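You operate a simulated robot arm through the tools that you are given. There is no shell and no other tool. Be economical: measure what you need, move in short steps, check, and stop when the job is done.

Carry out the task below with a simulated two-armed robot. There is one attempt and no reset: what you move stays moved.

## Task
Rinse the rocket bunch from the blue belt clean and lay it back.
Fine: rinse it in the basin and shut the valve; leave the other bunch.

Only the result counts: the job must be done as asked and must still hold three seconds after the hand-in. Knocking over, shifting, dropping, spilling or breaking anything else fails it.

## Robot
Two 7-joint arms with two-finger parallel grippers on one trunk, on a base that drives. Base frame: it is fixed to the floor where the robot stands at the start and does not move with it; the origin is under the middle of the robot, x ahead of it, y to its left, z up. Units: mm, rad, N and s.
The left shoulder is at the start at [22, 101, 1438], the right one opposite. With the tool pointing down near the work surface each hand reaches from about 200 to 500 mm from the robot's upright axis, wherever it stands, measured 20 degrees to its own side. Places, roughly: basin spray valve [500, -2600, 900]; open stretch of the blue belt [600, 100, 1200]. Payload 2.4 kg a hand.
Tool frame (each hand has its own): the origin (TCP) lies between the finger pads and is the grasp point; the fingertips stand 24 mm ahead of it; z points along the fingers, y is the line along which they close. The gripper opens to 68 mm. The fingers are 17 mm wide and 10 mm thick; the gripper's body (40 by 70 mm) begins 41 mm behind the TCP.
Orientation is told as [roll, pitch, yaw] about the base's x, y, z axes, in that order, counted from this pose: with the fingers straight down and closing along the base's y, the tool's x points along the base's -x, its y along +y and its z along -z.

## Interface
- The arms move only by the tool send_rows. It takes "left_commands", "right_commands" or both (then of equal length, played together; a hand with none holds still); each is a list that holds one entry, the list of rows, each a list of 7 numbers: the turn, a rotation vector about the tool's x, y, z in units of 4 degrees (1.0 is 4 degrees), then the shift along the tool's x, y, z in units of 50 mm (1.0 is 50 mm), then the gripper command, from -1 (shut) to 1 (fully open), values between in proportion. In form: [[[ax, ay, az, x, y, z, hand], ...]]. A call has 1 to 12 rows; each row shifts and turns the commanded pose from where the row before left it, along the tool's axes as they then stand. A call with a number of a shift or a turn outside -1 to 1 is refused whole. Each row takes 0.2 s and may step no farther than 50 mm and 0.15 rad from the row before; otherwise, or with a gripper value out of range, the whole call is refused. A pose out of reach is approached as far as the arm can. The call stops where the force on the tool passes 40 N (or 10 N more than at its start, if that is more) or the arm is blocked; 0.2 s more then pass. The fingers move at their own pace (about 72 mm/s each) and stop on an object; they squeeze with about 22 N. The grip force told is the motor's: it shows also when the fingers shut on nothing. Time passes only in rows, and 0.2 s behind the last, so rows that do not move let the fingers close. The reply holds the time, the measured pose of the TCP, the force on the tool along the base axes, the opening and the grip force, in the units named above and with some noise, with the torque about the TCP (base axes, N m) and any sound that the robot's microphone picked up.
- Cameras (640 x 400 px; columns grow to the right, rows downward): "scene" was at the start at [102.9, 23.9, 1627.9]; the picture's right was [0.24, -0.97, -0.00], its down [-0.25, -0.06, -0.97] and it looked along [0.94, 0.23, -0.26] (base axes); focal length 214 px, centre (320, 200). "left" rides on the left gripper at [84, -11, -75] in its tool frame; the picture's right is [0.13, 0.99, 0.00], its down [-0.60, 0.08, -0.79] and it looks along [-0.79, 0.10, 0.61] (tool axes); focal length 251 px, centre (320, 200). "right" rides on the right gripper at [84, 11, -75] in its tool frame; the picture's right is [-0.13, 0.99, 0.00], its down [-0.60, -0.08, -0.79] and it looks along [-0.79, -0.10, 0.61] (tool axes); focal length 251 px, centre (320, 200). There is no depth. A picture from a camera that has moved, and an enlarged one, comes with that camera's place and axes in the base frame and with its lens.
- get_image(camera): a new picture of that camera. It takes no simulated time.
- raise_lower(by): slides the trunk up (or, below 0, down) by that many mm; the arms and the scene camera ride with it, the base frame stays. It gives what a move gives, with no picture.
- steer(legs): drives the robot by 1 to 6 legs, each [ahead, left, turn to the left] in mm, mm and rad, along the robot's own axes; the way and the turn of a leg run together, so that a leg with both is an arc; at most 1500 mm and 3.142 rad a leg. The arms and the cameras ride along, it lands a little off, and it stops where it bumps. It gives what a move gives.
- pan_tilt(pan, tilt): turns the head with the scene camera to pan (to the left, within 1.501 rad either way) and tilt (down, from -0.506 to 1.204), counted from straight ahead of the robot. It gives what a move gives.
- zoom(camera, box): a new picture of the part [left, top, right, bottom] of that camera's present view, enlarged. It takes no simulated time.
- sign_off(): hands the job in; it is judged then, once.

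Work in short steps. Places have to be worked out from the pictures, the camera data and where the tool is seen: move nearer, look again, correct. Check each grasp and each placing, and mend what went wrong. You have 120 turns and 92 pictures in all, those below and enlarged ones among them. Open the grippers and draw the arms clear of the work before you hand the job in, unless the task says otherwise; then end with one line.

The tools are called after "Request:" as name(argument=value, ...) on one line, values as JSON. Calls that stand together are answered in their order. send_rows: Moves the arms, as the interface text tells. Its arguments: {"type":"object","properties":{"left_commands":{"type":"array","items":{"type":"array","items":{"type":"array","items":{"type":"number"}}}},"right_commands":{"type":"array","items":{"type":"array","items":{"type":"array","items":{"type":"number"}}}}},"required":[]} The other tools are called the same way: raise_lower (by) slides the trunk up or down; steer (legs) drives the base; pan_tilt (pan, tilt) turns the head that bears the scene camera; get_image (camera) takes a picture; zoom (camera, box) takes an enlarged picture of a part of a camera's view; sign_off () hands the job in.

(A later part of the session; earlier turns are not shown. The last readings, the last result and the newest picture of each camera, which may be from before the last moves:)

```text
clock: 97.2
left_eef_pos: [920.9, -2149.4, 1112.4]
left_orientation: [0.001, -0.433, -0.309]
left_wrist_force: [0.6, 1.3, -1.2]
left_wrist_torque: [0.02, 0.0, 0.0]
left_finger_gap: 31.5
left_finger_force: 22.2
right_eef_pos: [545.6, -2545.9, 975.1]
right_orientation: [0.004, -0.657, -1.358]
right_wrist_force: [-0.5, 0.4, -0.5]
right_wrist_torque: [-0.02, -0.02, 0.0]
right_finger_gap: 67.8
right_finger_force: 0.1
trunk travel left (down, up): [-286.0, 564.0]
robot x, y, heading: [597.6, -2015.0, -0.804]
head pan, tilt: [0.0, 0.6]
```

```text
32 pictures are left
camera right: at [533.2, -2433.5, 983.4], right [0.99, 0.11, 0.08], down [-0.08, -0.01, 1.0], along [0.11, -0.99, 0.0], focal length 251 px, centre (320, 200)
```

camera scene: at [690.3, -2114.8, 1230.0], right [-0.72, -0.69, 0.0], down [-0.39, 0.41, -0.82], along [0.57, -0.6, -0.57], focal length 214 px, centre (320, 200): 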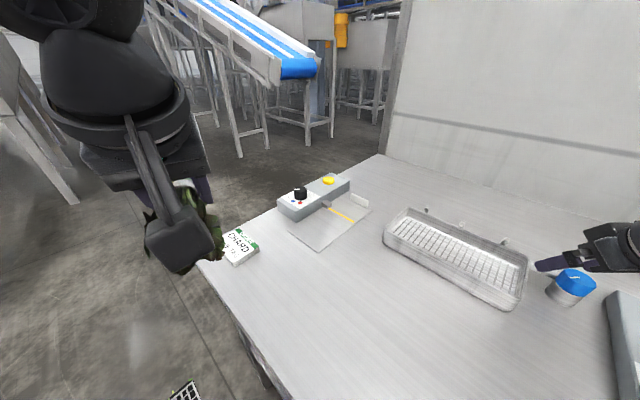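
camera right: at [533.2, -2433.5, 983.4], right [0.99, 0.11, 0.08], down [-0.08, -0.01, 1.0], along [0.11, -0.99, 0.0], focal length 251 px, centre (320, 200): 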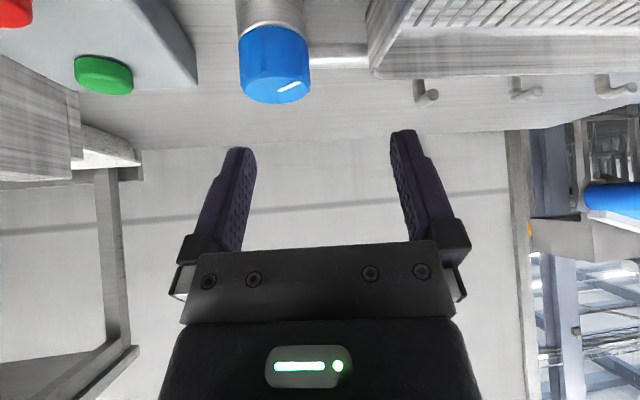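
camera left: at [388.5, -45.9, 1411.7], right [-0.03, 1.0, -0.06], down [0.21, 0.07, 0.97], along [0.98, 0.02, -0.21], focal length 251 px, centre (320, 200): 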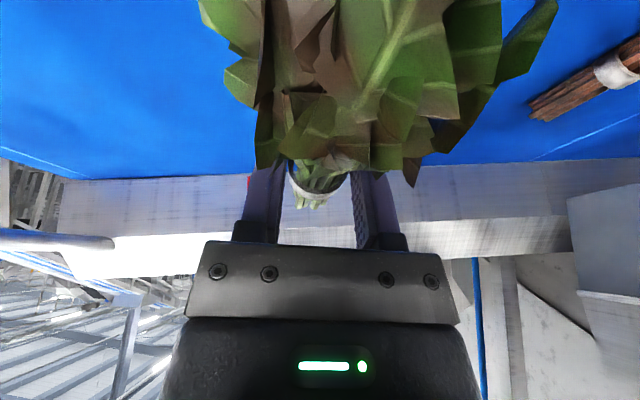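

Now the camera looks level: the cap is at x ≈ 532, y ≈ -2568, top z ≈ 924. I'll shift laterally, then lower so the fingertips straddle only the cap's top.

Request:
send_rows(right_commands=[[[0, 0, 0, 0, -0.37, 0, 1], [0, 0, 0, 0.08, 0, 0.22, 1], [0, 0, 0, 0.08, 0, 0.22, 1], [0, 0, 0, 0.08, 0, 0.22, 1], [0, 0, 0, 0, 0, 0, 1]]])

Request:
get_image(camera="right")

```text
clock: 98.4
left_eef_pos: [921.9, -2150.2, 1113.4]
left_orientation: [-0.001, -0.433, -0.312]
left_wrist_force: [-0.7, 0.0, -0.2]
left_wrist_torque: [-0.02, 0.0, -0.02]
left_finger_gap: 31.4
left_finger_force: 21.7
right_eef_pos: [528.3, -2559.7, 942.3]
right_orientation: [0.004, -0.658, -1.356]
right_wrist_force: [-1.0, 0.3, 0.1]
right_wrist_torque: [0.0, -0.02, 0.01]
right_finger_gap: 68.1
right_finger_force: 0.0
trunk travel left (down, up): [-286.0, 564.0]
robot x, y, heading: [594.4, -2013.1, -0.806]
head pan, tilt: [0.0, 0.6]
```

```text
31 pictures are left
camera right: at [517.2, -2448.1, 949.5], right [0.99, 0.11, 0.08], down [-0.08, -0.01, 1.0], along [0.11, -0.99, 0.0], focal length 251 px, centre (320, 200)
```

right: 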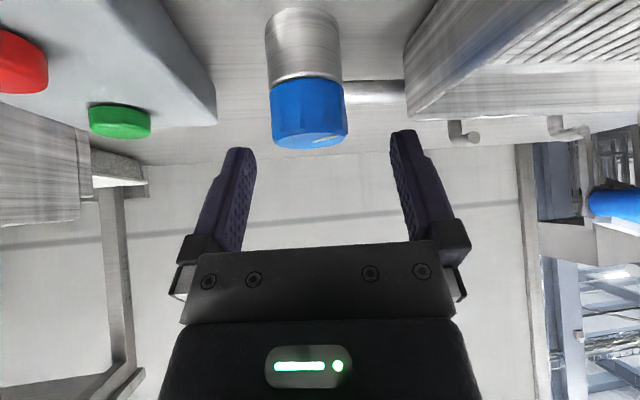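

From this level view the pipe top is only at about z 900 and the cap spans 886–919, so I have ~18 mm to grip. The knob is at (528, -2575). I'll move 8 mm forward, 15 mm down, and close.

Request:
send_rows(right_commands=[[[0, 0, 0, 0.03, -0.06, 0.17, 1], [0, 0, 0, 0.03, 0, 0.17, 1], [0, 0, 0, 0, 0, 0, 0.3], [0, 0, 0, 0, 0, 0, -1], [0, 0, 0, 0, 0, 0, -1], [0, 0, 0, 0, 0, 0, -1]]])

Request:
get_image(camera="right")

```text
clock: 99.8
left_eef_pos: [920.7, -2151.6, 1113.4]
left_orientation: [0.002, -0.433, -0.314]
left_wrist_force: [1.3, -0.3, 0.3]
left_wrist_torque: [0.0, 0.01, -0.01]
left_finger_gap: 31.5
left_finger_force: 22.0
right_eef_pos: [525.2, -2569.2, 927.0]
right_orientation: [0.001, -0.66, -1.359]
right_wrist_force: [-14.2, -6.7, 4.3]
right_wrist_torque: [-0.25, 0.83, -0.24]
right_finger_gap: 39.1
right_finger_force: 45.5
trunk travel left (down, up): [-286.0, 564.0]
robot x, y, heading: [595.4, -2015.9, -0.805]
head pan, tilt: [0.0, 0.6]
```

```text
30 pictures are left
camera right: at [513.8, -2457.2, 934.7], right [0.99, 0.11, 0.08], down [-0.08, -0.01, 1.0], along [0.11, -0.99, 0.0], focal length 251 px, centre (320, 200)
```

right: 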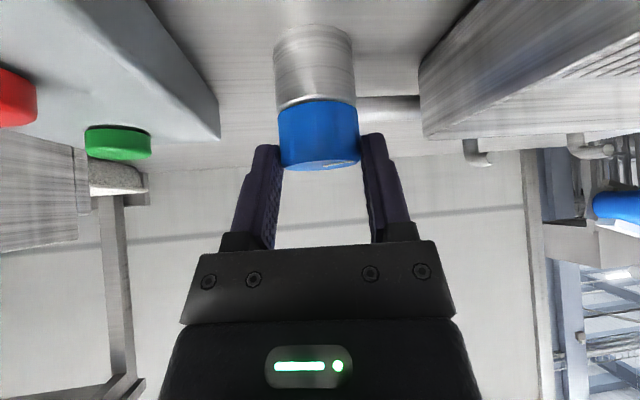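

The cap is pinched at 39 mm. I'll centre by 3 mm, then try a 16° turn counter-clockwise and see how it responds.

Request:
send_rows(right_commands=[[[0, 0, 0, 0, -0.06, 0, -1], [-0.61, 0, -0.79, 0, 0, 0, -1], [-0.61, 0, -0.79, 0, 0, 0, -1], [-0.61, 0, -0.79, 0, 0, 0, -1], [-0.61, 0, -0.79, 0, 0, 0, -1], [0, 0, 0, 0, 0, 0, -1]]])

Request:
get_image(camera="right")

```text
clock: 101.2
left_eef_pos: [919.3, -2151.0, 1113.7]
left_orientation: [0.003, -0.436, -0.314]
left_wrist_force: [-0.9, -0.9, -1.0]
left_wrist_torque: [0.03, -0.02, -0.01]
left_finger_gap: 31.3
left_finger_force: 22.7
right_eef_pos: [521.3, -2570.7, 925.8]
right_orientation: [0.002, -0.659, -1.081]
right_wrist_force: [-26.4, -19.0, 14.3]
right_wrist_torque: [0.4, 1.08, -0.43]
right_finger_gap: 39.2
right_finger_force: 44.7
trunk travel left (down, up): [-286.0, 564.0]
robot x, y, heading: [595.3, -2017.4, -0.81]
head pan, tilt: [0.0, 0.6]
```

```text
29 pictures are left
camera right: at [479.9, -2466.4, 934.5], right [0.92, 0.38, 0.08], down [-0.08, -0.03, 1.0], along [0.38, -0.93, 0.0], focal length 251 px, centre (320, 200)
```

right: 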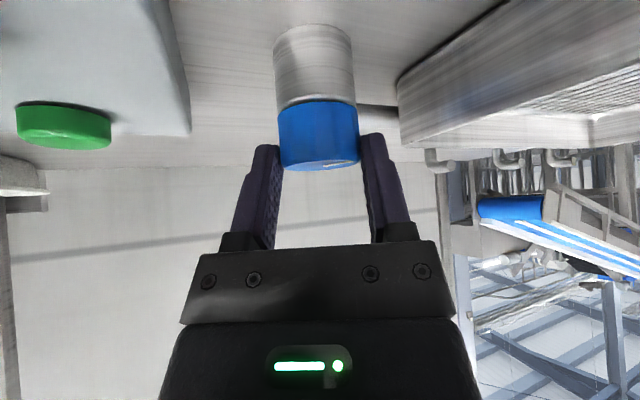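

The mark kept its place relative to the fingers, so the knob turned with me. The side force grew, so I'll shift back the other way and check the tray for water.

Request:
send_rows(right_commands=[[[0, 0, 0, 0, 0.1, 0, -1], [0, 0, 0, 0, 0.05, 0, -1]]])

Request:
zoom(camera="scene", box=[360, 170, 640, 345])

```text
clock: 101.5
left_eef_pos: [920.6, -2152.7, 1113.0]
left_orientation: [0.002, -0.434, -0.315]
left_wrist_force: [0.9, 0.3, -1.3]
left_wrist_torque: [0.0, 0.0, 0.02]
left_finger_gap: 31.6
left_finger_force: 21.9
right_eef_pos: [521.9, -2571.2, 928.0]
right_orientation: [-0.006, -0.658, -1.082]
right_wrist_force: [-8.9, -8.4, 2.4]
right_wrist_torque: [0.71, 0.72, -0.15]
right_finger_gap: 39.1
right_finger_force: 44.9
trunk travel left (down, up): [-286.0, 564.0]
robot x, y, heading: [594.1, -2015.6, -0.809]
head pan, tilt: [0.0, 0.6]
stopped in row 1 (right hand): the force on the tool passed its limit at 48 N (the readings are from after the stop); the commanded pose is now the measured one
```

```text
2.29 times, centred on (500, 258) of scene
camera zoom: at [688.9, -2116.2, 1229.7], right [-0.72, -0.69, 0.0], down [-0.39, 0.41, -0.82], along [0.57, -0.6, -0.57], focal length 490 px, centre (-91, 69)
```

zoom: 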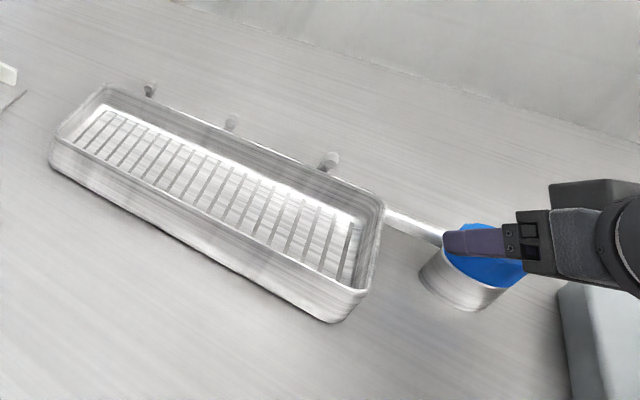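

No water yet. I'll continue the turn counter-clockwise in small steps.

Request:
send_rows(right_commands=[[[-0.61, 0, -0.79, 0, 0.01, 0, -1], [-0.61, 0, -0.79, 0, 0.01, 0, -1], [-0.61, 0, -0.79, 0, 0.01, 0, -1], [-0.61, 0, -0.79, 0, 0.01, 0, -1], [0, 0, 0, 0, 0, 0, -1]]])

Request:
zoom(camera="scene", box=[360, 170, 640, 345])

```text
clock: 102.3
left_eef_pos: [920.7, -2149.8, 1112.5]
left_orientation: [0.0, -0.434, -0.31]
left_wrist_force: [-0.8, 0.1, -0.6]
left_wrist_torque: [-0.02, -0.04, 0.01]
left_finger_gap: 31.5
left_finger_force: 22.3
right_eef_pos: [518.3, -2569.5, 928.7]
right_orientation: [-0.016, -0.656, -0.922]
right_wrist_force: [18.1, -10.3, 12.6]
right_wrist_torque: [-0.59, -1.29, 0.13]
right_finger_gap: 38.8
right_finger_force: 45.2
right hand out of reach, approached as far as the arm can: row 3, 4
trunk travel left (down, up): [-286.0, 564.0]
robot x, y, heading: [592.1, -2017.2, -0.804]
head pan, tilt: [0.0, 0.6]
stopped in row 4 (right hand): the force on the tool passed its limit at 56 N (the readings are from after the stop); the commanded pose is now the measured one
```

```text
2.29 times, centred on (500, 258) of scene
camera zoom: at [689.6, -2115.1, 1229.4], right [-0.72, -0.69, 0.0], down [-0.39, 0.41, -0.82], along [0.57, -0.59, -0.57], focal length 490 px, centre (-91, 69)
```

zoom: 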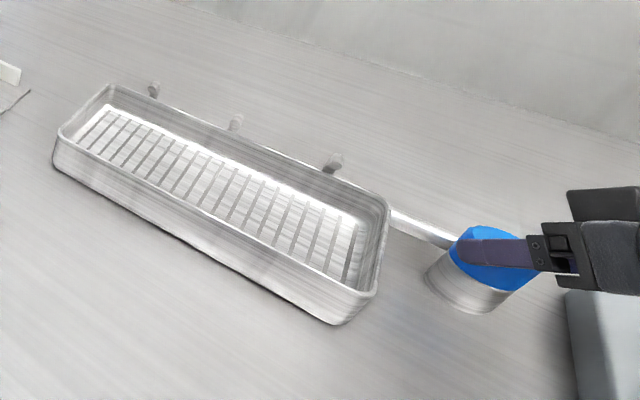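

I've reached the arm's limit after about 25° with no water. I'll release, lift slightly and read the mark.

Request:
send_rows(right_commands=[[[0, 0, 0, 0, 0, 0, 1], [0, 0, 0, 0, 0, 0, 1], [0, 0, 0, 0, 0, -0.3, 1], [0, 0, 0, 0, 0, -0.5, 1], [0, 0, 0, 0, 0, 0, 1]]])

Request:
zoom(camera="scene", box=[520, 230, 640, 320])

```text
clock: 103.5
left_eef_pos: [921.3, -2150.7, 1112.9]
left_orientation: [0.0, -0.433, -0.312]
left_wrist_force: [-0.1, 0.8, -0.6]
left_wrist_torque: [-0.03, -0.02, 0.02]
left_finger_gap: 31.6
left_finger_force: 22.5
right_eef_pos: [500.7, -2548.3, 959.2]
right_orientation: [-0.022, -0.645, -0.924]
right_wrist_force: [1.0, 0.0, -0.3]
right_wrist_torque: [-0.01, 0.02, 0.01]
right_finger_gap: 67.7
right_finger_force: 0.0
trunk travel left (down, up): [-286.0, 564.0]
robot x, y, heading: [593.6, -2016.6, -0.806]
head pan, tilt: [0.0, 0.6]
```

```text
4.44 times, centred on (580, 275) of scene
camera zoom: at [689.3, -2114.7, 1230.0], right [-0.72, -0.69, 0.0], down [-0.39, 0.41, -0.82], along [0.57, -0.6, -0.57], focal length 953 px, centre (-836, -133)
```

zoom: 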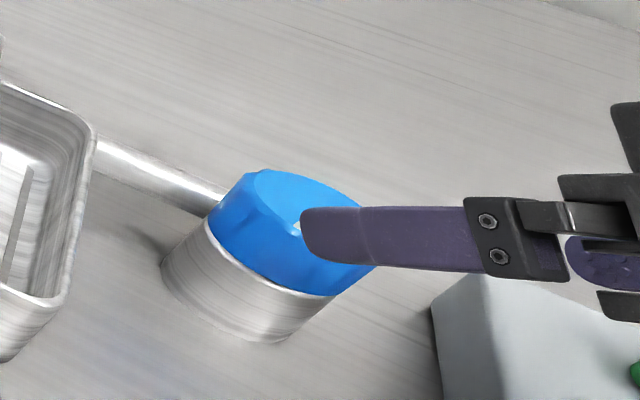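

The finger hides the mark, so I'll use the right camera.

Request:
zoom(camera="right", box=[240, 40, 440, 165])

```text
3.20 times, centred on (340, 102) of right
camera zoom: at [444.4, -2451.0, 968.1], right [0.86, 0.5, 0.06], down [-0.05, -0.04, 1.0], along [0.5, -0.86, -0.01], focal length 805 px, centre (256, 512)
```

zoom: 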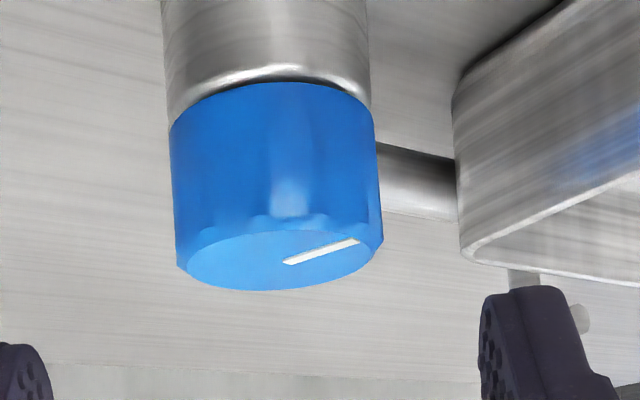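

The mark moved from about 44° to 70°, so the knob follows counter-clockwise freely and I'll keep opening that way. I'll swing the open hand back clockwise by 50° for a second stroke.

Request:
send_rows(right_commands=[[[0.76, 0, 0.98, 0, 0.15, 0, 1], [0.76, 0, 0.98, 0, 0.15, 0, 1], [0.76, 0, 0.98, 0, 0, 0, 1], [0.76, 0, 0.98, 0, 0, 0, 1], [0.76, 0, 0.98, 0, 0, 0, 1], [0.76, 0, 0.98, 0, 0, 0, 1], [0.76, 0, 0.98, 0, 0, 0, 1], [0.76, 0, 0.98, 0, 0, 0, 1], [0.76, 0, 0.98, 0, 0, 0, 1], [0.76, 0, 0.98, 0, 0, 0, 1], [0, 0, 0, 0, 0, 0, 1]]])

Request:
get_image(camera="right")

```text
clock: 105.9
left_eef_pos: [920.3, -2150.6, 1112.2]
left_orientation: [0.001, -0.434, -0.311]
left_wrist_force: [-0.5, 0.0, -0.5]
left_wrist_torque: [0.03, -0.01, 0.02]
left_finger_gap: 31.3
left_finger_force: 22.6
right_eef_pos: [513.5, -2541.6, 957.1]
right_orientation: [-0.03, -0.663, -1.786]
right_wrist_force: [-0.1, -0.2, 0.7]
right_wrist_torque: [0.03, -0.01, -0.02]
right_finger_gap: 68.1
right_finger_force: 0.1
trunk travel left (down, up): [-286.0, 564.0]
robot x, y, heading: [592.4, -2014.5, -0.81]
head pan, tilt: [0.0, 0.6]
```

```text
24 pictures are left
camera right: at [551.7, -2433.7, 965.4], right [0.94, -0.33, 0.06], down [-0.05, 0.03, 1.0], along [-0.33, -0.94, 0.01], focal length 251 px, centre (320, 200)
```

right: 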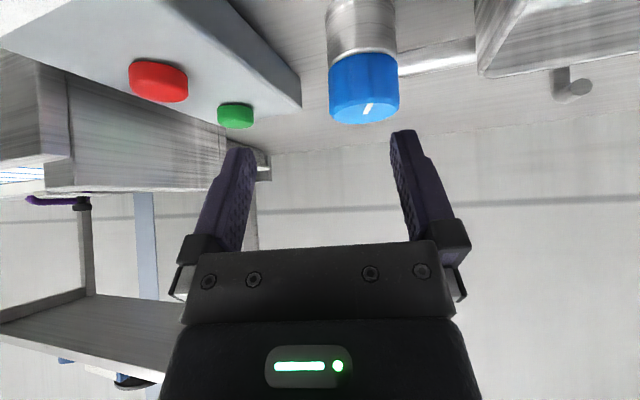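

The knob is 22 mm to the +y side of the tool. I'll centre, lower and close.

Request:
send_rows(right_commands=[[[0, 0, 0, 0, 0.22, 0, 1], [0, 0, 0, 0, 0.22, 0, 1], [0, 0, 0, 0, 0, 0.26, 1], [0, 0, 0, 0, 0, 0.26, 1], [0, 0, 0, 0, 0, 0.26, 1], [0, 0, 0, 0, 0, 0, 0.3], [0, 0, 0, 0, 0, 0, -1], [0, 0, 0, 0, 0, 0, -1], [0, 0, 0, 0, 0, 0, -1]]])

```text
clock: 107.9
left_eef_pos: [924.5, -2150.6, 1111.6]
left_orientation: [0.003, -0.43, -0.31]
left_wrist_force: [0.7, 0.6, -0.5]
left_wrist_torque: [0.0, -0.02, 0.0]
left_finger_gap: 31.3
left_finger_force: 21.4
right_eef_pos: [532.3, -2571.1, 926.9]
right_orientation: [-0.029, -0.665, -1.785]
right_wrist_force: [20.8, -5.8, -4.9]
right_wrist_torque: [-0.6, -0.99, 0.27]
right_finger_gap: 39.4
right_finger_force: 44.9
trunk travel left (down, up): [-286.0, 564.0]
robot x, y, heading: [595.2, -2014.0, -0.806]
head pan, tilt: [0.0, 0.6]
```

The side force says I'm about 4 mm too far along +y, so I'll correct that and then turn counter-clockwise 40°.

Request:
send_rows(right_commands=[[[0, 0, 0, 0, -0.07, 0, -1], [-0.61, 0, -0.79, 0, 0, 0, -1], [-0.61, 0, -0.79, 0, 0, 0, -1], [-0.61, 0, -0.79, 0, 0, 0, -1], [-0.61, 0, -0.79, 0, 0, 0, -1], [-0.61, 0, -0.79, 0, 0, 0, -1], [-0.61, 0, -0.79, 0, 0, 0, -1], [-0.61, 0, -0.79, 0, 0, 0, -1], [-0.61, 0, -0.79, 0, 0, 0, -1], [-0.61, 0, -0.79, 0, 0, 0, -1], [-0.61, 0, -0.79, 0, 0, 0, -1], [0, 0, 0, 0, 0, 0, -1]]])

Request:
zoom(camera="scene", box=[360, 170, 640, 345])

```text
clock: 108.4
left_eef_pos: [923.0, -2150.3, 1112.3]
left_orientation: [0.004, -0.432, -0.306]
left_wrist_force: [0.4, 0.0, -1.8]
left_wrist_torque: [0.0, 0.02, -0.01]
left_finger_gap: 31.7
left_finger_force: 22.1
right_eef_pos: [530.8, -2570.1, 927.0]
right_orientation: [-0.021, -0.661, -1.772]
right_wrist_force: [12.5, -8.3, -5.1]
right_wrist_torque: [0.0, -0.8, 0.16]
right_finger_gap: 39.5
right_finger_force: 44.8
trunk travel left (down, up): [-286.0, 564.0]
robot x, y, heading: [594.8, -2015.7, -0.797]
head pan, tilt: [0.0, 0.6]
stopped in row 2 (right hand): the force on the tool passed its limit at 41 N (the readings are from after the stop); the commanded pose is now the measured one
```

```text
2.29 times, centred on (500, 258) of scene
camera zoom: at [691.9, -2115.8, 1229.7], right [-0.72, -0.7, 0.0], down [-0.39, 0.41, -0.82], along [0.57, -0.59, -0.57], focal length 490 px, centre (-91, 69)
```

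zoom: 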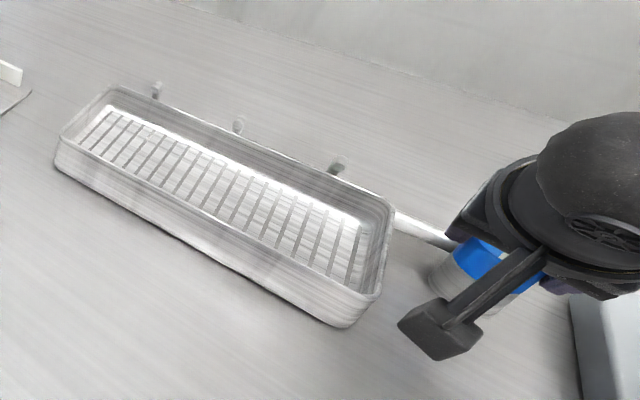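

The shift transient tripped the limit; that strain is now reset. I'll go on with the turn.

Request:
send_rows(right_commands=[[[-0.3, 0, -0.4, 0, 0, 0, -1], [-0.45, 0, -0.6, 0, 0, 0, -1], [-0.61, 0, -0.79, 0, 0, 0, -1], [-0.61, 0, -0.79, 0, 0, 0, -1], [-0.61, 0, -0.79, 0, 0, 0, -1], [-0.61, 0, -0.79, 0, 0, 0, -1], [-0.61, 0, -0.79, 0, 0, 0, -1], [-0.61, 0, -0.79, 0, 0, 0, -1], [-0.61, 0, -0.79, 0, 0, 0, -1], [-0.61, 0, -0.79, 0, 0, 0, -1], [-0.3, 0, -0.4, 0, 0, 0, -1], [0, 0, 0, 0, 0, 0, -1]]])

```text
clock: 111.0
left_eef_pos: [919.3, -2151.6, 1113.4]
left_orientation: [0.004, -0.436, -0.314]
left_wrist_force: [-0.1, 0.4, -0.3]
left_wrist_torque: [0.01, 0.01, -0.05]
left_finger_gap: 31.4
left_finger_force: 22.2
right_eef_pos: [523.1, -2571.6, 927.1]
right_orientation: [-0.028, -0.651, -1.098]
right_wrist_force: [-10.0, -7.2, 2.7]
right_wrist_torque: [0.77, 0.39, -0.18]
right_finger_gap: 39.4
right_finger_force: 44.7
trunk travel left (down, up): [-286.0, 564.0]
robot x, y, heading: [592.7, -2017.0, -0.807]
head pan, tilt: [0.0, 0.6]
stopped in row 12 (right hand): the force on the tool passed its limit at 41 N (the readings are from after the stop); the commanded pose is now the measured one
```

Turned another 38°, for about 64° in total. I'll check the tray for spray.

Request:
zoom(camera="scene", box=[360, 170, 640, 345])

```text
2.29 times, centred on (500, 258) of scene
camera zoom: at [687.9, -2115.9, 1229.8], right [-0.72, -0.69, 0.0], down [-0.39, 0.41, -0.82], along [0.57, -0.6, -0.57], focal length 490 px, centre (-91, 69)
```

zoom: 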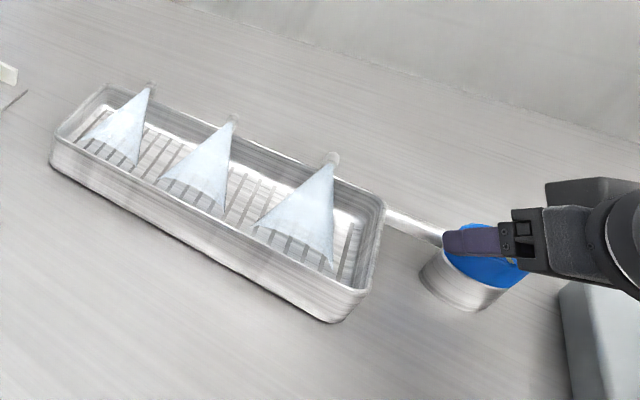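

The spray is on: three fans reach into the tray. I'll release the knob, lift off and draw the right hand back.

Request:
send_rows(right_commands=[[[0, 0, 0, 0, 0, 0, 1], [0, 0, 0, 0, 0, 0, 1], [0, 0, 0, 0, 0, 0, 1], [0, 0, 0, 0, 0, -0.8, 1], [0, 0, 0, 0.11, 0.64, -0.57, 1], [0, 0, 0, 0.11, 0.64, -0.57, 1], [0, 0, 0, 0.11, 0.64, -0.57, 1], [0, 0, 0, 0.11, 0.64, -0.57, 1], [0, 0, 0, 0.11, 0.64, -0.57, 1], [0, 0, 0, 0.11, 0.64, -0.57, 1], [0, 0, 0, 0.11, 0.64, -0.57, 1], [0, 0, 0, 0, 0, 0, 1]]])

Request:
steer(legs=[[-20, 22, 0], [0, 0, -1.49]])

```text
clock: 113.6
left_eef_pos: [921.0, -2149.5, 1112.9]
left_orientation: [0.002, -0.431, -0.311]
left_wrist_force: [0.0, -0.5, -1.5]
left_wrist_torque: [-0.01, 0.0, -0.02]
left_finger_gap: 31.6
left_finger_force: 22.0
right_eef_pos: [657.1, -2321.4, 1098.6]
right_orientation: [-0.03, -0.65, -1.093]
right_wrist_force: [-1.0, -0.2, 0.2]
right_wrist_torque: [0.01, 0.0, -0.02]
right_finger_gap: 68.2
right_finger_force: 0.1
right hand out of reach, approached as far as the arm can: row 8, 9
trunk travel left (down, up): [-286.0, 564.0]
robot x, y, heading: [593.5, -2014.6, -0.808]
head pan, tilt: [0.0, 0.6]
```

```text
clock: 118.1
left_eef_pos: [487.5, -2323.9, 1112.8]
left_orientation: [0.001, -0.432, -1.798]
left_wrist_force: [-0.2, 1.0, -0.1]
left_wrist_torque: [-0.02, 0.0, 0.01]
left_finger_gap: 31.3
left_finger_force: 22.2
right_eef_pos: [294.7, -2073.3, 1100.1]
right_orientation: [-0.029, -0.651, -2.581]
right_wrist_force: [0.1, -0.2, 0.0]
right_wrist_torque: [0.03, 0.01, 0.0]
right_finger_gap: 68.1
right_finger_force: 0.1
trunk travel left (down, up): [-286.0, 564.0]
robot x, y, heading: [594.6, -1982.7, -2.294]
head pan, tilt: [0.0, 0.6]
```

Now I'll move the base to put the left shoulder opposite the tray, and yaw the left hand so the leaves lie diagonally across the tray.

Request:
steer(legs=[[-8, 50, 0]])

Request:
send_rows(left_commands=[[[-0.45, 0, -0.98, 0, 0, 0, -1], [-0.45, 0, -0.98, 0, 0, 0, -1], [-0.45, 0, -0.98, 0, 0, 0, -1], [-0.45, 0, -0.98, 0, 0, 0, -1], [-0.45, 0, -0.98, 0, 0, 0, -1], [-0.45, 0, -0.98, 0, 0, 0, -1], [-0.45, 0, -0.98, 0, 0, 0, -1], [-0.45, 0, -0.98, 0, 0, 0, -1], [-0.45, 0, -0.98, 0, 0, 0, -1], [-0.45, 0, -0.98, 0, 0, 0, -1], [0, 0, 0, 0, 0, 0, -1]]])

Request:
pan_tilt(pan=0.5, tilt=0.7)

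Request:
get_image(camera="scene")

```text
clock: 119.0
left_eef_pos: [531.1, -2351.0, 1112.1]
left_orientation: [0.001, -0.432, -1.798]
left_wrist_force: [-0.6, 0.2, -0.6]
left_wrist_torque: [0.01, -0.03, 0.01]
left_finger_gap: 31.4
left_finger_force: 21.5
right_eef_pos: [337.1, -2100.2, 1098.5]
right_orientation: [-0.03, -0.652, -2.582]
right_wrist_force: [0.6, -1.3, -0.6]
right_wrist_torque: [0.01, 0.02, -0.01]
right_finger_gap: 67.8
right_finger_force: 0.1
trunk travel left (down, up): [-286.0, 564.0]
robot x, y, heading: [637.4, -2012.1, -2.293]
head pan, tilt: [0.0, 0.6]
```

```text
clock: 121.4
left_eef_pos: [531.0, -2350.9, 1112.1]
left_orientation: [-0.001, -0.432, -1.042]
left_wrist_force: [0.4, 1.1, -0.7]
left_wrist_torque: [0.0, 0.01, 0.0]
left_finger_gap: 31.7
left_finger_force: 21.9
right_eef_pos: [336.0, -2101.3, 1099.5]
right_orientation: [-0.03, -0.65, -2.581]
right_wrist_force: [0.5, -0.7, 0.3]
right_wrist_torque: [0.01, 0.02, -0.01]
right_finger_gap: 68.1
right_finger_force: 0.0
trunk travel left (down, up): [-286.0, 564.0]
robot x, y, heading: [634.4, -2012.8, -2.291]
head pan, tilt: [0.0, 0.6]
```

```text
clock: 122.4
left_eef_pos: [531.4, -2351.8, 1113.3]
left_orientation: [-0.001, -0.433, -1.044]
left_wrist_force: [0.1, -0.1, -0.8]
left_wrist_torque: [-0.01, -0.01, -0.01]
left_finger_gap: 31.6
left_finger_force: 21.6
right_eef_pos: [337.5, -2102.3, 1098.8]
right_orientation: [-0.03, -0.652, -2.581]
right_wrist_force: [-0.5, 0.2, 0.1]
right_wrist_torque: [0.0, -0.02, -0.01]
right_finger_gap: 67.9
right_finger_force: 0.0
trunk travel left (down, up): [-286.0, 564.0]
robot x, y, heading: [635.2, -2015.4, -2.295]
head pan, tilt: [0.499, 0.7]
```

```text
21 pictures are left
camera scene: at [584.1, -2132.5, 1221.4], right [-0.97, 0.22, 0.0], down [0.14, 0.63, -0.76], along [-0.17, -0.75, -0.64], focal length 214 px, centre (320, 200)
```

scene: 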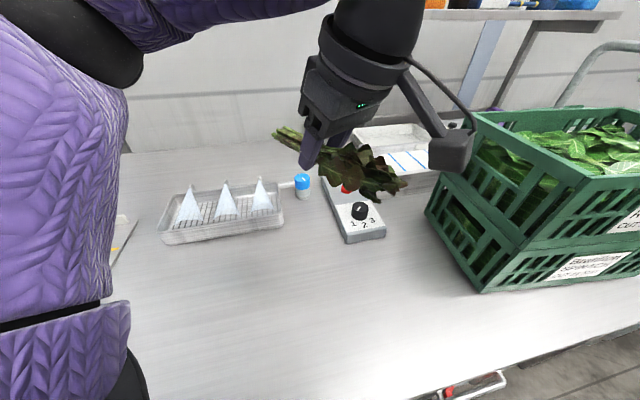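

I have a clear view of tray and bunch. I'll move the bunch over the tray at about z 1010, and tilt 16° more so the leaves dip and reach grows.

Request:
send_rows(left_commands=[[[0, 0, 0, -0.54, 0.3, 0.62, -1], [0, 0, 0, -0.54, 0.3, 0.62, -1], [0, 0, 0, -0.54, 0.3, 0.62, -1], [0, 0, 0, -0.54, 0.3, 0.62, -1], [0, 0, 0, -0.54, 0.3, 0.62, -1], [0, 0, 0, -0.54, 0.3, 0.62, -1], [0, -1, 0, 0, 0, 0, -1], [0, -1, 0, 0, 0, 0, -1], [0, -1, 0, 0, 0, 0, -1], [0, 0, 0, 0, 0, 0, -1]]])

Request:
get_image(camera="scene")

```text
clock: 124.6
left_eef_pos: [720.8, -2500.5, 1011.0]
left_orientation: [-0.002, -0.644, -1.044]
left_wrist_force: [1.1, 0.7, -1.7]
left_wrist_torque: [-0.02, 0.02, -0.05]
left_finger_gap: 31.4
left_finger_force: 21.5
right_eef_pos: [336.3, -2101.2, 1098.8]
right_orientation: [-0.03, -0.652, -2.582]
right_wrist_force: [-0.6, 0.5, 0.6]
right_wrist_torque: [0.02, -0.01, 0.01]
right_finger_gap: 67.9
right_finger_force: 0.0
trunk travel left (down, up): [-286.0, 564.0]
robot x, y, heading: [638.5, -2009.0, -2.294]
head pan, tilt: [0.499, 0.7]
```

```text
20 pictures are left
camera scene: at [584.3, -2132.5, 1221.4], right [-0.98, 0.22, 0.0], down [0.14, 0.63, -0.76], along [-0.17, -0.75, -0.64], focal length 214 px, centre (320, 200)
```

scene: 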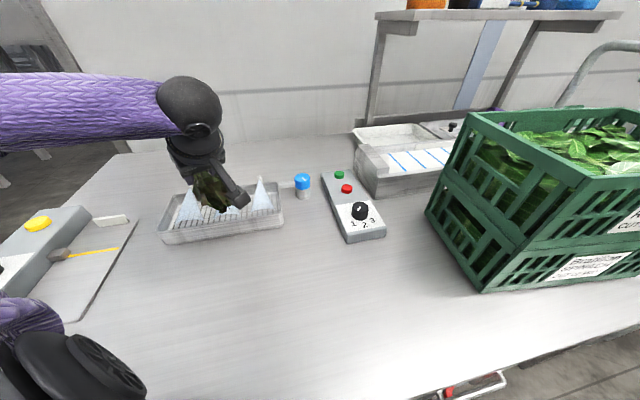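

Bunch is right above the tray. I'll lower it into the spray fans, toward (740, -2545, 938).

Request:
send_rows(left_commands=[[[0, 0, 0, 0.025, -0.03, 0.44, -1], [0, 0, 0, 0.025, -0.03, 0.44, -1], [0, 0, 0, 0.025, -0.03, 0.44, -1], [0, 0, 0, 0.025, -0.03, 0.44, -1], [0, 0, 0, 0, 0, 0, -1], [0, 0, 0, 0, 0, 0, -1]]])

Request:
zoom(camera="scene", box=[130, 120, 330, 245])

Request:
get_image(camera="left")

```text
clock: 126.0
left_eef_pos: [741.1, -2545.6, 938.8]
left_orientation: [0.0, -0.645, -1.044]
left_wrist_force: [-0.7, 0.7, 5.0]
left_wrist_torque: [0.41, 0.29, 0.03]
left_finger_gap: 31.7
left_finger_force: 22.2
right_eef_pos: [337.0, -2102.0, 1098.8]
right_orientation: [-0.028, -0.651, -2.582]
right_wrist_force: [0.0, -0.1, -0.6]
right_wrist_torque: [-0.01, -0.02, -0.03]
right_finger_gap: 68.2
right_finger_force: 0.1
trunk travel left (down, up): [-286.0, 564.0]
robot x, y, heading: [640.2, -2011.0, -2.297]
head pan, tilt: [0.499, 0.7]
```

```text
3.20 times, centred on (230, 182) of scene
camera zoom: at [584.2, -2132.0, 1221.4], right [-0.98, 0.22, 0.0], down [0.14, 0.63, -0.77], along [-0.17, -0.75, -0.64], focal length 686 px, centre (608, 256)
```

zoom: 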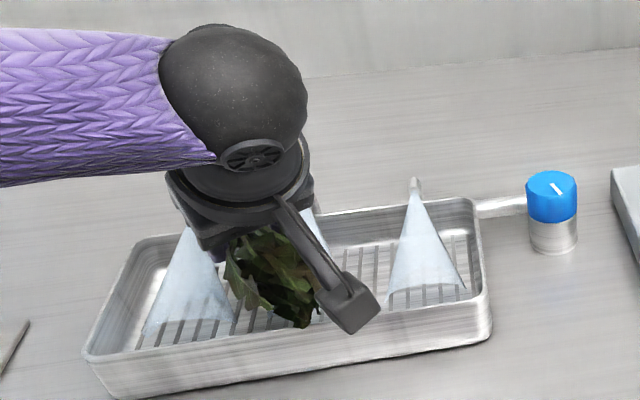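

```text
18 pictures are left
camera left: at [674.8, -2452.8, 948.2], right [0.81, 0.59, -0.08], down [0.07, 0.03, 1.0], along [0.59, -0.81, -0.02], focal length 251 px, centre (320, 200)
```

left: 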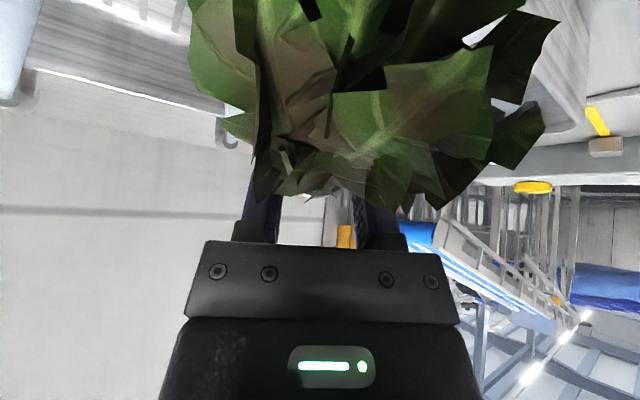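

The leaves are inside the tray and lightly touch the grate (5 N). I'll lift by 6 mm and sweep slowly sideways through the fans.

Request:
send_rows(left_commands=[[[0, 0, 0, -0.07, 0, -0.1, -1], [0, 0, 0, 0.12, -0.26, -0.09, -1], [0, 0, 0, 0.12, -0.26, -0.09, -1], [0, 0, 0, 0.12, -0.26, -0.09, -1], [0, 0, 0, 0, 0, 0, -1], [0, 0, 0, 0, 0, 0, -1], [0, 0, 0, 0, 0, 0, -1], [0, 0, 0, 0, 0, 0, -1], [0, 0, 0, 0, 0, 0, -1], [0, 0, 0, 0, 0, 0, -1], [0, 0, 0, 0, 0, 0, -1], [0, 0, 0, 0, 0, 0, -1]]])

Request:
get_image(camera="left")

```text
clock: 128.6
left_eef_pos: [694.8, -2547.2, 945.8]
left_orientation: [-0.002, -0.641, -1.043]
left_wrist_force: [0.6, -0.9, -0.3]
left_wrist_torque: [0.0, 0.0, 0.0]
left_finger_gap: 31.3
left_finger_force: 21.7
right_eef_pos: [336.8, -2101.7, 1100.8]
right_orientation: [-0.029, -0.651, -2.581]
right_wrist_force: [0.0, 0.6, 0.8]
right_wrist_torque: [-0.03, 0.0, -0.01]
right_finger_gap: 68.0
right_finger_force: 0.1
trunk travel left (down, up): [-286.0, 564.0]
robot x, y, heading: [638.4, -2015.3, -2.289]
head pan, tilt: [0.499, 0.7]
```

```text
17 pictures are left
camera left: at [629.4, -2453.4, 954.5], right [0.81, 0.59, -0.08], down [0.07, 0.03, 1.0], along [0.59, -0.81, -0.02], focal length 251 px, centre (320, 200)
```

left: 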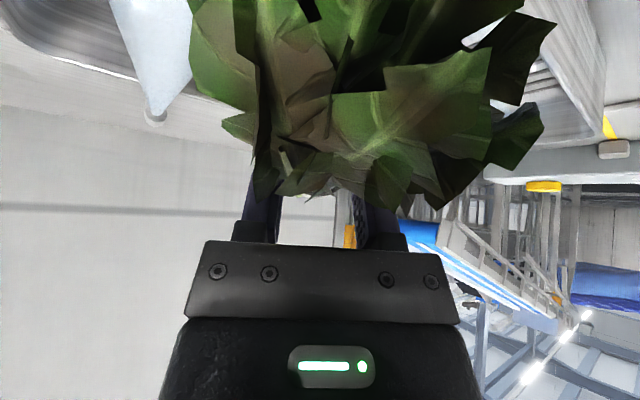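

It's between two fans now. I'll go back so the leaves sit squarely in the middle fan, and hold there.

Request:
send_rows(left_commands=[[[0, 0, 0, -0.12, 0.26, 0.09, -1], [0, 0, 0, -0.12, 0.26, 0.12, -1], [0, 0, 0, -0.12, 0.26, 0.12, -1], [0, 0, 0, 0, 0, 0, -1], [0, 0, 0, 0, 0, 0, -1], [0, 0, 0, 0, 0, 0, -1], [0, 0, 0, 0, 0, 0, -1], [0, 0, 0, 0, 0, 0, -1], [0, 0, 0, 0, 0, 0, -1], [0, 0, 0, 0, 0, 0, -1], [0, 0, 0, 0, 0, 0, -1], [0, 0, 0, 0, 0, 0, -1]]])

Request:
send_rows(left_commands=[[[0, 0, 0, 0, 0, 0, -1], [0, 0, 0, 0, 0, 0, -1], [0, 0, 0, 0, 0, 0, -1], [0, 0, 0, 0, 0, 0, -1], [0, 0, 0, 0, 0, 0, -1], [0, 0, 0, 0, 0, 0, -1], [0, 0, 0, 0, 0, 0, -1], [0, 0, 0, 0, 0, 0, -1], [0, 0, 0, 0, 0, 0, -1], [0, 0, 0, 0, 0, 0, -1], [0, 0, 0, 0, 0, 0, -1], [0, 0, 0, 0, 0, 0, -1]]])

Request:
get_image(camera="left")

```text
clock: 131.2
left_eef_pos: [740.8, -2547.3, 942.3]
left_orientation: [-0.001, -0.643, -1.046]
left_wrist_force: [-0.6, -0.6, -0.4]
left_wrist_torque: [0.03, 0.01, 0.0]
left_finger_gap: 31.3
left_finger_force: 22.3
right_eef_pos: [337.3, -2101.2, 1099.9]
right_orientation: [-0.029, -0.652, -2.582]
right_wrist_force: [0.1, -0.1, -0.6]
right_wrist_torque: [-0.01, -0.02, 0.05]
right_finger_gap: 68.0
right_finger_force: 0.1
trunk travel left (down, up): [-286.0, 564.0]
robot x, y, heading: [635.6, -2012.8, -2.291]
head pan, tilt: [0.499, 0.7]
```

```text
clock: 133.8
left_eef_pos: [740.6, -2548.0, 943.0]
left_orientation: [-0.002, -0.643, -1.045]
left_wrist_force: [0.1, -1.1, -0.4]
left_wrist_torque: [0.01, -0.03, 0.01]
left_finger_gap: 31.6
left_finger_force: 22.1
right_eef_pos: [336.5, -2102.0, 1098.4]
right_orientation: [-0.029, -0.652, -2.581]
right_wrist_force: [-0.3, 0.0, 0.3]
right_wrist_torque: [-0.01, 0.0, 0.01]
right_finger_gap: 67.8
right_finger_force: 0.0
trunk travel left (down, up): [-286.0, 564.0]
robot x, y, heading: [638.9, -2010.8, -2.295]
head pan, tilt: [0.499, 0.7]
```

```text
16 pictures are left
camera left: at [675.2, -2454.5, 951.9], right [0.81, 0.59, -0.08], down [0.07, 0.03, 1.0], along [0.59, -0.81, -0.02], focal length 251 px, centre (320, 200)
```

left: 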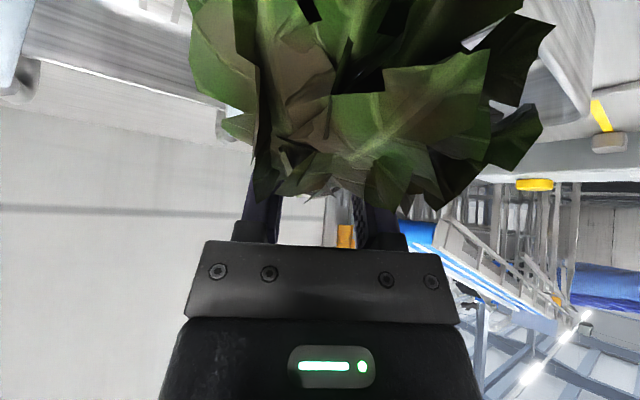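

The brown patches look nearly unchanged. I'll check from the scene camera where the fan actually passes relative to the leaves.

Request:
zoom(camera="scene", box=[150, 140, 310, 240])

```text
4.00 times, centred on (230, 190) of scene
camera zoom: at [584.3, -2132.6, 1221.4], right [-0.98, 0.22, 0.0], down [0.14, 0.63, -0.76], along [-0.17, -0.75, -0.64], focal length 858 px, centre (680, 240)
```

zoom: 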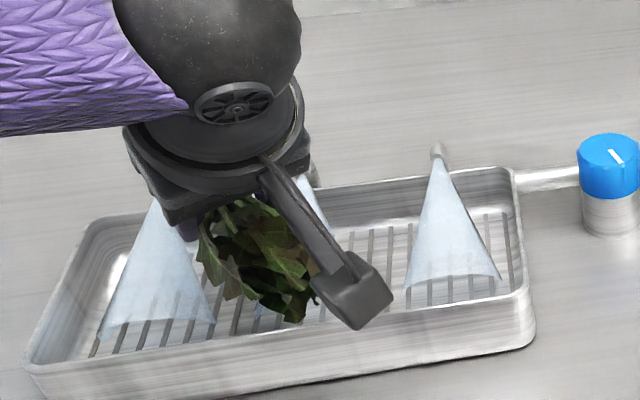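

The fans run from the nozzles (y -2575, z 936) down to the grate at y ≈ -2509, and the leaves are above and in front of them. I need the leaves along x, crossing the fan lower down. I'll raise, yaw 29° further and roll about the bunch's own axis so the wrist stays in reach.

Request:
send_rows(left_commands=[[[0, 0, 0, 0, 0, -1, -1], [-0.72, 0, -0.96, 0, 0, 0, -1], [-0.72, 0, -0.96, 0, 0, 0, -1], [-0.72, 0, -0.96, 0, 0, 0, -1], [-0.72, 0, -0.96, 0, 0, 0, -1], [-0.72, 0, -0.96, 0, 0, 0, -1], [-0.72, 0, -0.96, 0, 0, 0, -1], [0.95, 0, -0.45, 0, 0, 0, -1], [0.95, 0, -0.45, 0, 0, 0, -1], [0.95, 0, -0.45, 0, 0, 0, -1], [0.95, 0, -0.45, 0, 0, 0, -1], [0.95, 0, -0.45, 0, 0, 0, -1]]])

Request:
zoom(camera="scene", box=[130, 115, 330, 240])

```text
clock: 136.4
left_eef_pos: [726.3, -2521.0, 981.8]
left_orientation: [-0.445, -0.606, -0.352]
left_wrist_force: [-0.3, -0.5, -1.2]
left_wrist_torque: [0.01, 0.0, -0.01]
left_finger_gap: 31.4
left_finger_force: 21.7
right_eef_pos: [337.5, -2100.9, 1099.1]
right_orientation: [-0.029, -0.65, -2.582]
right_wrist_force: [0.8, 0.3, -0.7]
right_wrist_torque: [0.02, 0.01, 0.0]
right_finger_gap: 68.0
right_finger_force: 0.1
trunk travel left (down, up): [-286.0, 564.0]
robot x, y, heading: [633.6, -2014.7, -2.29]
head pan, tilt: [0.499, 0.7]
```

```text
3.20 times, centred on (230, 178) of scene
camera zoom: at [584.3, -2132.6, 1221.4], right [-0.98, 0.22, 0.0], down [0.14, 0.63, -0.76], along [-0.17, -0.75, -0.64], focal length 686 px, centre (608, 272)
```

zoom: 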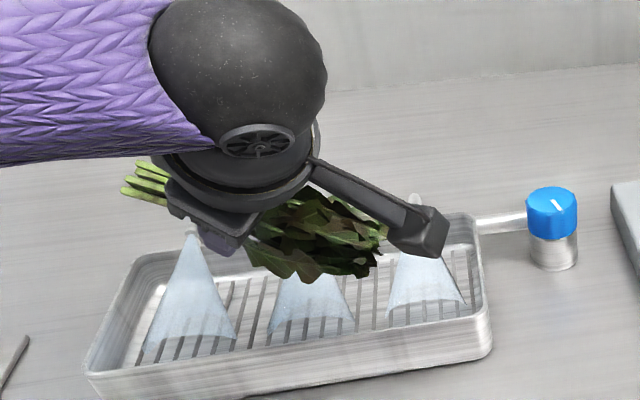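

That orientation works. I'll shift over the middle fan, flatten the dip by 10°, then lower the leaves into the fan.

Request:
send_rows(left_commands=[[[0, 0, 0, -0.12, 0.14, 0.45, -1], [0, 0, 0, -0.12, 0.14, 0.45, -1], [-0.13, 0.78, -0.27, 0, 0, 0, -1], [-0.13, 0.78, -0.27, 0, 0, 0, -1], [-0.13, 0.78, -0.27, 0, 0, 0, -1], [0, 0, 0, 0.12, 0.1, 0.23, -1], [0, 0, 0, 0.12, 0.1, 0.23, -1], [0, 0, 0, 0, 0, 0, -1], [0, 0, 0, 0, 0, 0, -1], [0, 0, 0, 0, 0, 0, -1], [0, 0, 0, 0, 0, 0, -1]]])

Request:
zoom(camera="scene", box=[130, 115, 330, 240])

```text
clock: 138.8
left_eef_pos: [755.6, -2540.4, 924.4]
left_orientation: [-0.409, -0.435, -0.372]
left_wrist_force: [-6.5, -14.9, 24.4]
left_wrist_torque: [-0.22, 0.05, 0.0]
left_finger_gap: 31.5
left_finger_force: 21.7
right_eef_pos: [336.1, -2101.0, 1099.2]
right_orientation: [-0.027, -0.65, -2.585]
right_wrist_force: [-0.3, -0.3, 0.7]
right_wrist_torque: [0.02, -0.02, 0.04]
right_finger_gap: 68.0
right_finger_force: 0.1
trunk travel left (down, up): [-286.0, 564.0]
robot x, y, heading: [635.2, -2011.6, -2.29]
head pan, tilt: [0.499, 0.7]
```

```text
3.20 times, centred on (230, 178) of scene
camera zoom: at [582.8, -2132.5, 1221.4], right [-0.98, 0.22, 0.0], down [0.14, 0.63, -0.76], along [-0.17, -0.75, -0.64], focal length 686 px, centre (608, 272)
```

zoom: 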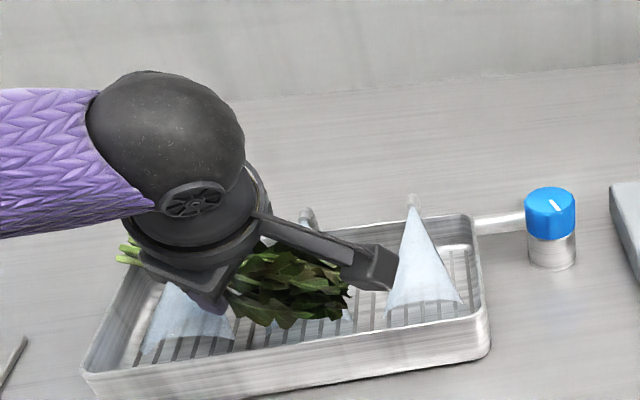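

The leaves now sit in the middle fan, but a fingertip presses the tray at 24 N. I'll ease off by a few mm and hold there in the water.

Request:
send_rows(left_commands=[[[0, 0, 0, 0, 0.08, -0.18, -1], [0, 0, 0, 0, 0, 0, -1], [0, 0, 0, 0, 0, 0, -1], [0, 0, 0, 0, 0, 0, -1], [0, 0, 0, 0, 0, 0, -1], [0, 0, 0, 0, 0, 0, -1], [0, 0, 0, 0, 0, 0, -1], [0, 0, 0, 0, 0, 0, -1], [0, 0, 0, 0, 0, 0, -1], [0, 0, 0, 0, 0, 0, -1], [0, 0, 0, 0, 0, 0, -1], [0, 0, 0, 0, 0, 0, -1]]])

Request:
get_image(camera="left")

```text
clock: 141.4
left_eef_pos: [758.4, -2532.1, 929.4]
left_orientation: [-0.407, -0.437, -0.372]
left_wrist_force: [1.7, -0.5, -1.6]
left_wrist_torque: [-0.02, 0.0, -0.02]
left_finger_gap: 31.7
left_finger_force: 22.2
right_eef_pos: [336.7, -2101.0, 1098.1]
right_orientation: [-0.029, -0.651, -2.581]
right_wrist_force: [-0.6, -0.4, 0.2]
right_wrist_torque: [0.04, 0.0, 0.04]
right_finger_gap: 68.0
right_finger_force: 0.0
trunk travel left (down, up): [-286.0, 564.0]
robot x, y, heading: [634.5, -2011.5, -2.298]
head pan, tilt: [0.499, 0.7]
```

```text
12 pictures are left
camera left: at [665.3, -2473.8, 959.8], right [0.38, 0.83, -0.41], down [0.38, 0.27, 0.89], along [0.85, -0.49, -0.21], focal length 251 px, centre (320, 200)
```

left: 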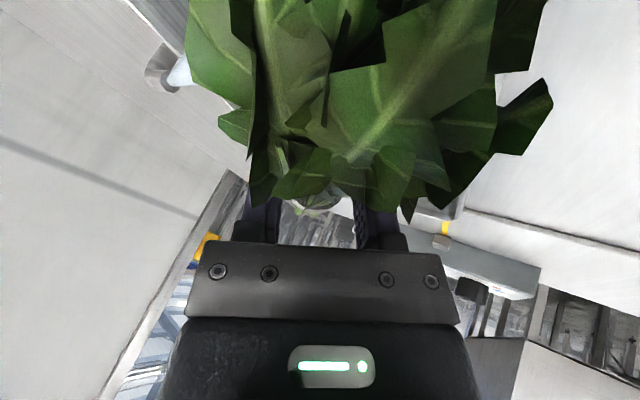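

The leaves are turning clean green. I'll hold longer with a small sway to finish.

Request:
send_rows(left_commands=[[[0, 0, 0, 0, 0, 0, -1], [0, 0, 0, 0, 0, 0, -1], [0, 0, 0, 0, 0, 0, -1], [0, 0, 0, 0, 0, 0, -1], [0, 0, 0, 0, 0, 0, -1], [0, 0, 0, 0, 0, 0, -1], [0, 0, 0, 0, 0, 0, -1], [0, 0, 0, 0, 0, 0, -1], [0, 0, 0, 0, 0, 0, -1], [0, 0, 0, 0, 0, 0, -1], [0, 0, 0, 0, 0, 0, -1], [0, 0, 0, 0, 0, 0, -1]]])

Request:
send_rows(left_commands=[[[0, 0, 0, -0.2, 0.1, 0.0, -1], [0, 0, 0, -0.2, 0.1, 0.0, -1], [0, 0, 0, 0, 0, 0, -1], [0, 0, 0, 0, 0, 0, -1], [0, 0, 0, 0, 0, 0, -1], [0, 0, 0, 0, 0, 0, -1], [0, 0, 0, 0.2, -0.1, 0, -1], [0, 0, 0, 0.2, -0.1, 0, -1], [0, 0, 0, 0, 0, 0, -1], [0, 0, 0, 0, 0, 0, -1], [0, 0, 0, 0, 0, 0, -1], [0, 0, 0, 0, 0, 0, -1]]])

Request:
get_image(camera="left")

```text
clock: 144.0
left_eef_pos: [757.5, -2530.8, 928.6]
left_orientation: [-0.408, -0.438, -0.373]
left_wrist_force: [0.4, 0.3, -0.6]
left_wrist_torque: [0.02, -0.02, -0.05]
left_finger_gap: 31.7
left_finger_force: 21.9
right_eef_pos: [337.0, -2101.0, 1099.2]
right_orientation: [-0.03, -0.651, -2.58]
right_wrist_force: [-0.8, 0.1, -0.1]
right_wrist_torque: [0.01, 0.02, -0.01]
right_finger_gap: 68.2
right_finger_force: 0.0
trunk travel left (down, up): [-286.0, 564.0]
robot x, y, heading: [637.1, -2012.3, -2.29]
head pan, tilt: [0.499, 0.7]
```

```text
clock: 146.6
left_eef_pos: [757.3, -2531.1, 928.8]
left_orientation: [-0.406, -0.435, -0.372]
left_wrist_force: [0.8, 0.1, -0.8]
left_wrist_torque: [0.01, -0.01, -0.02]
left_finger_gap: 31.6
left_finger_force: 21.5
right_eef_pos: [337.3, -2101.2, 1099.2]
right_orientation: [-0.028, -0.651, -2.581]
right_wrist_force: [0.9, -0.7, 0.4]
right_wrist_torque: [0.02, -0.02, 0.04]
right_finger_gap: 68.0
right_finger_force: 0.2
trunk travel left (down, up): [-286.0, 564.0]
robot x, y, heading: [637.5, -2014.9, -2.293]
head pan, tilt: [0.499, 0.7]
```

```text
11 pictures are left
camera left: at [665.4, -2473.7, 959.9], right [0.38, 0.83, -0.41], down [0.38, 0.27, 0.89], along [0.85, -0.49, -0.21], focal length 251 px, centre (320, 200)
```

left: 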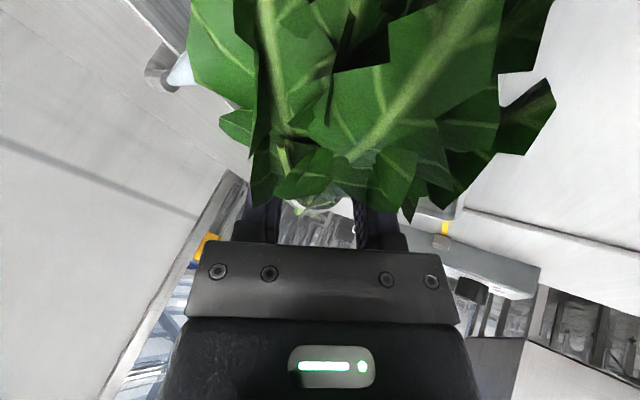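

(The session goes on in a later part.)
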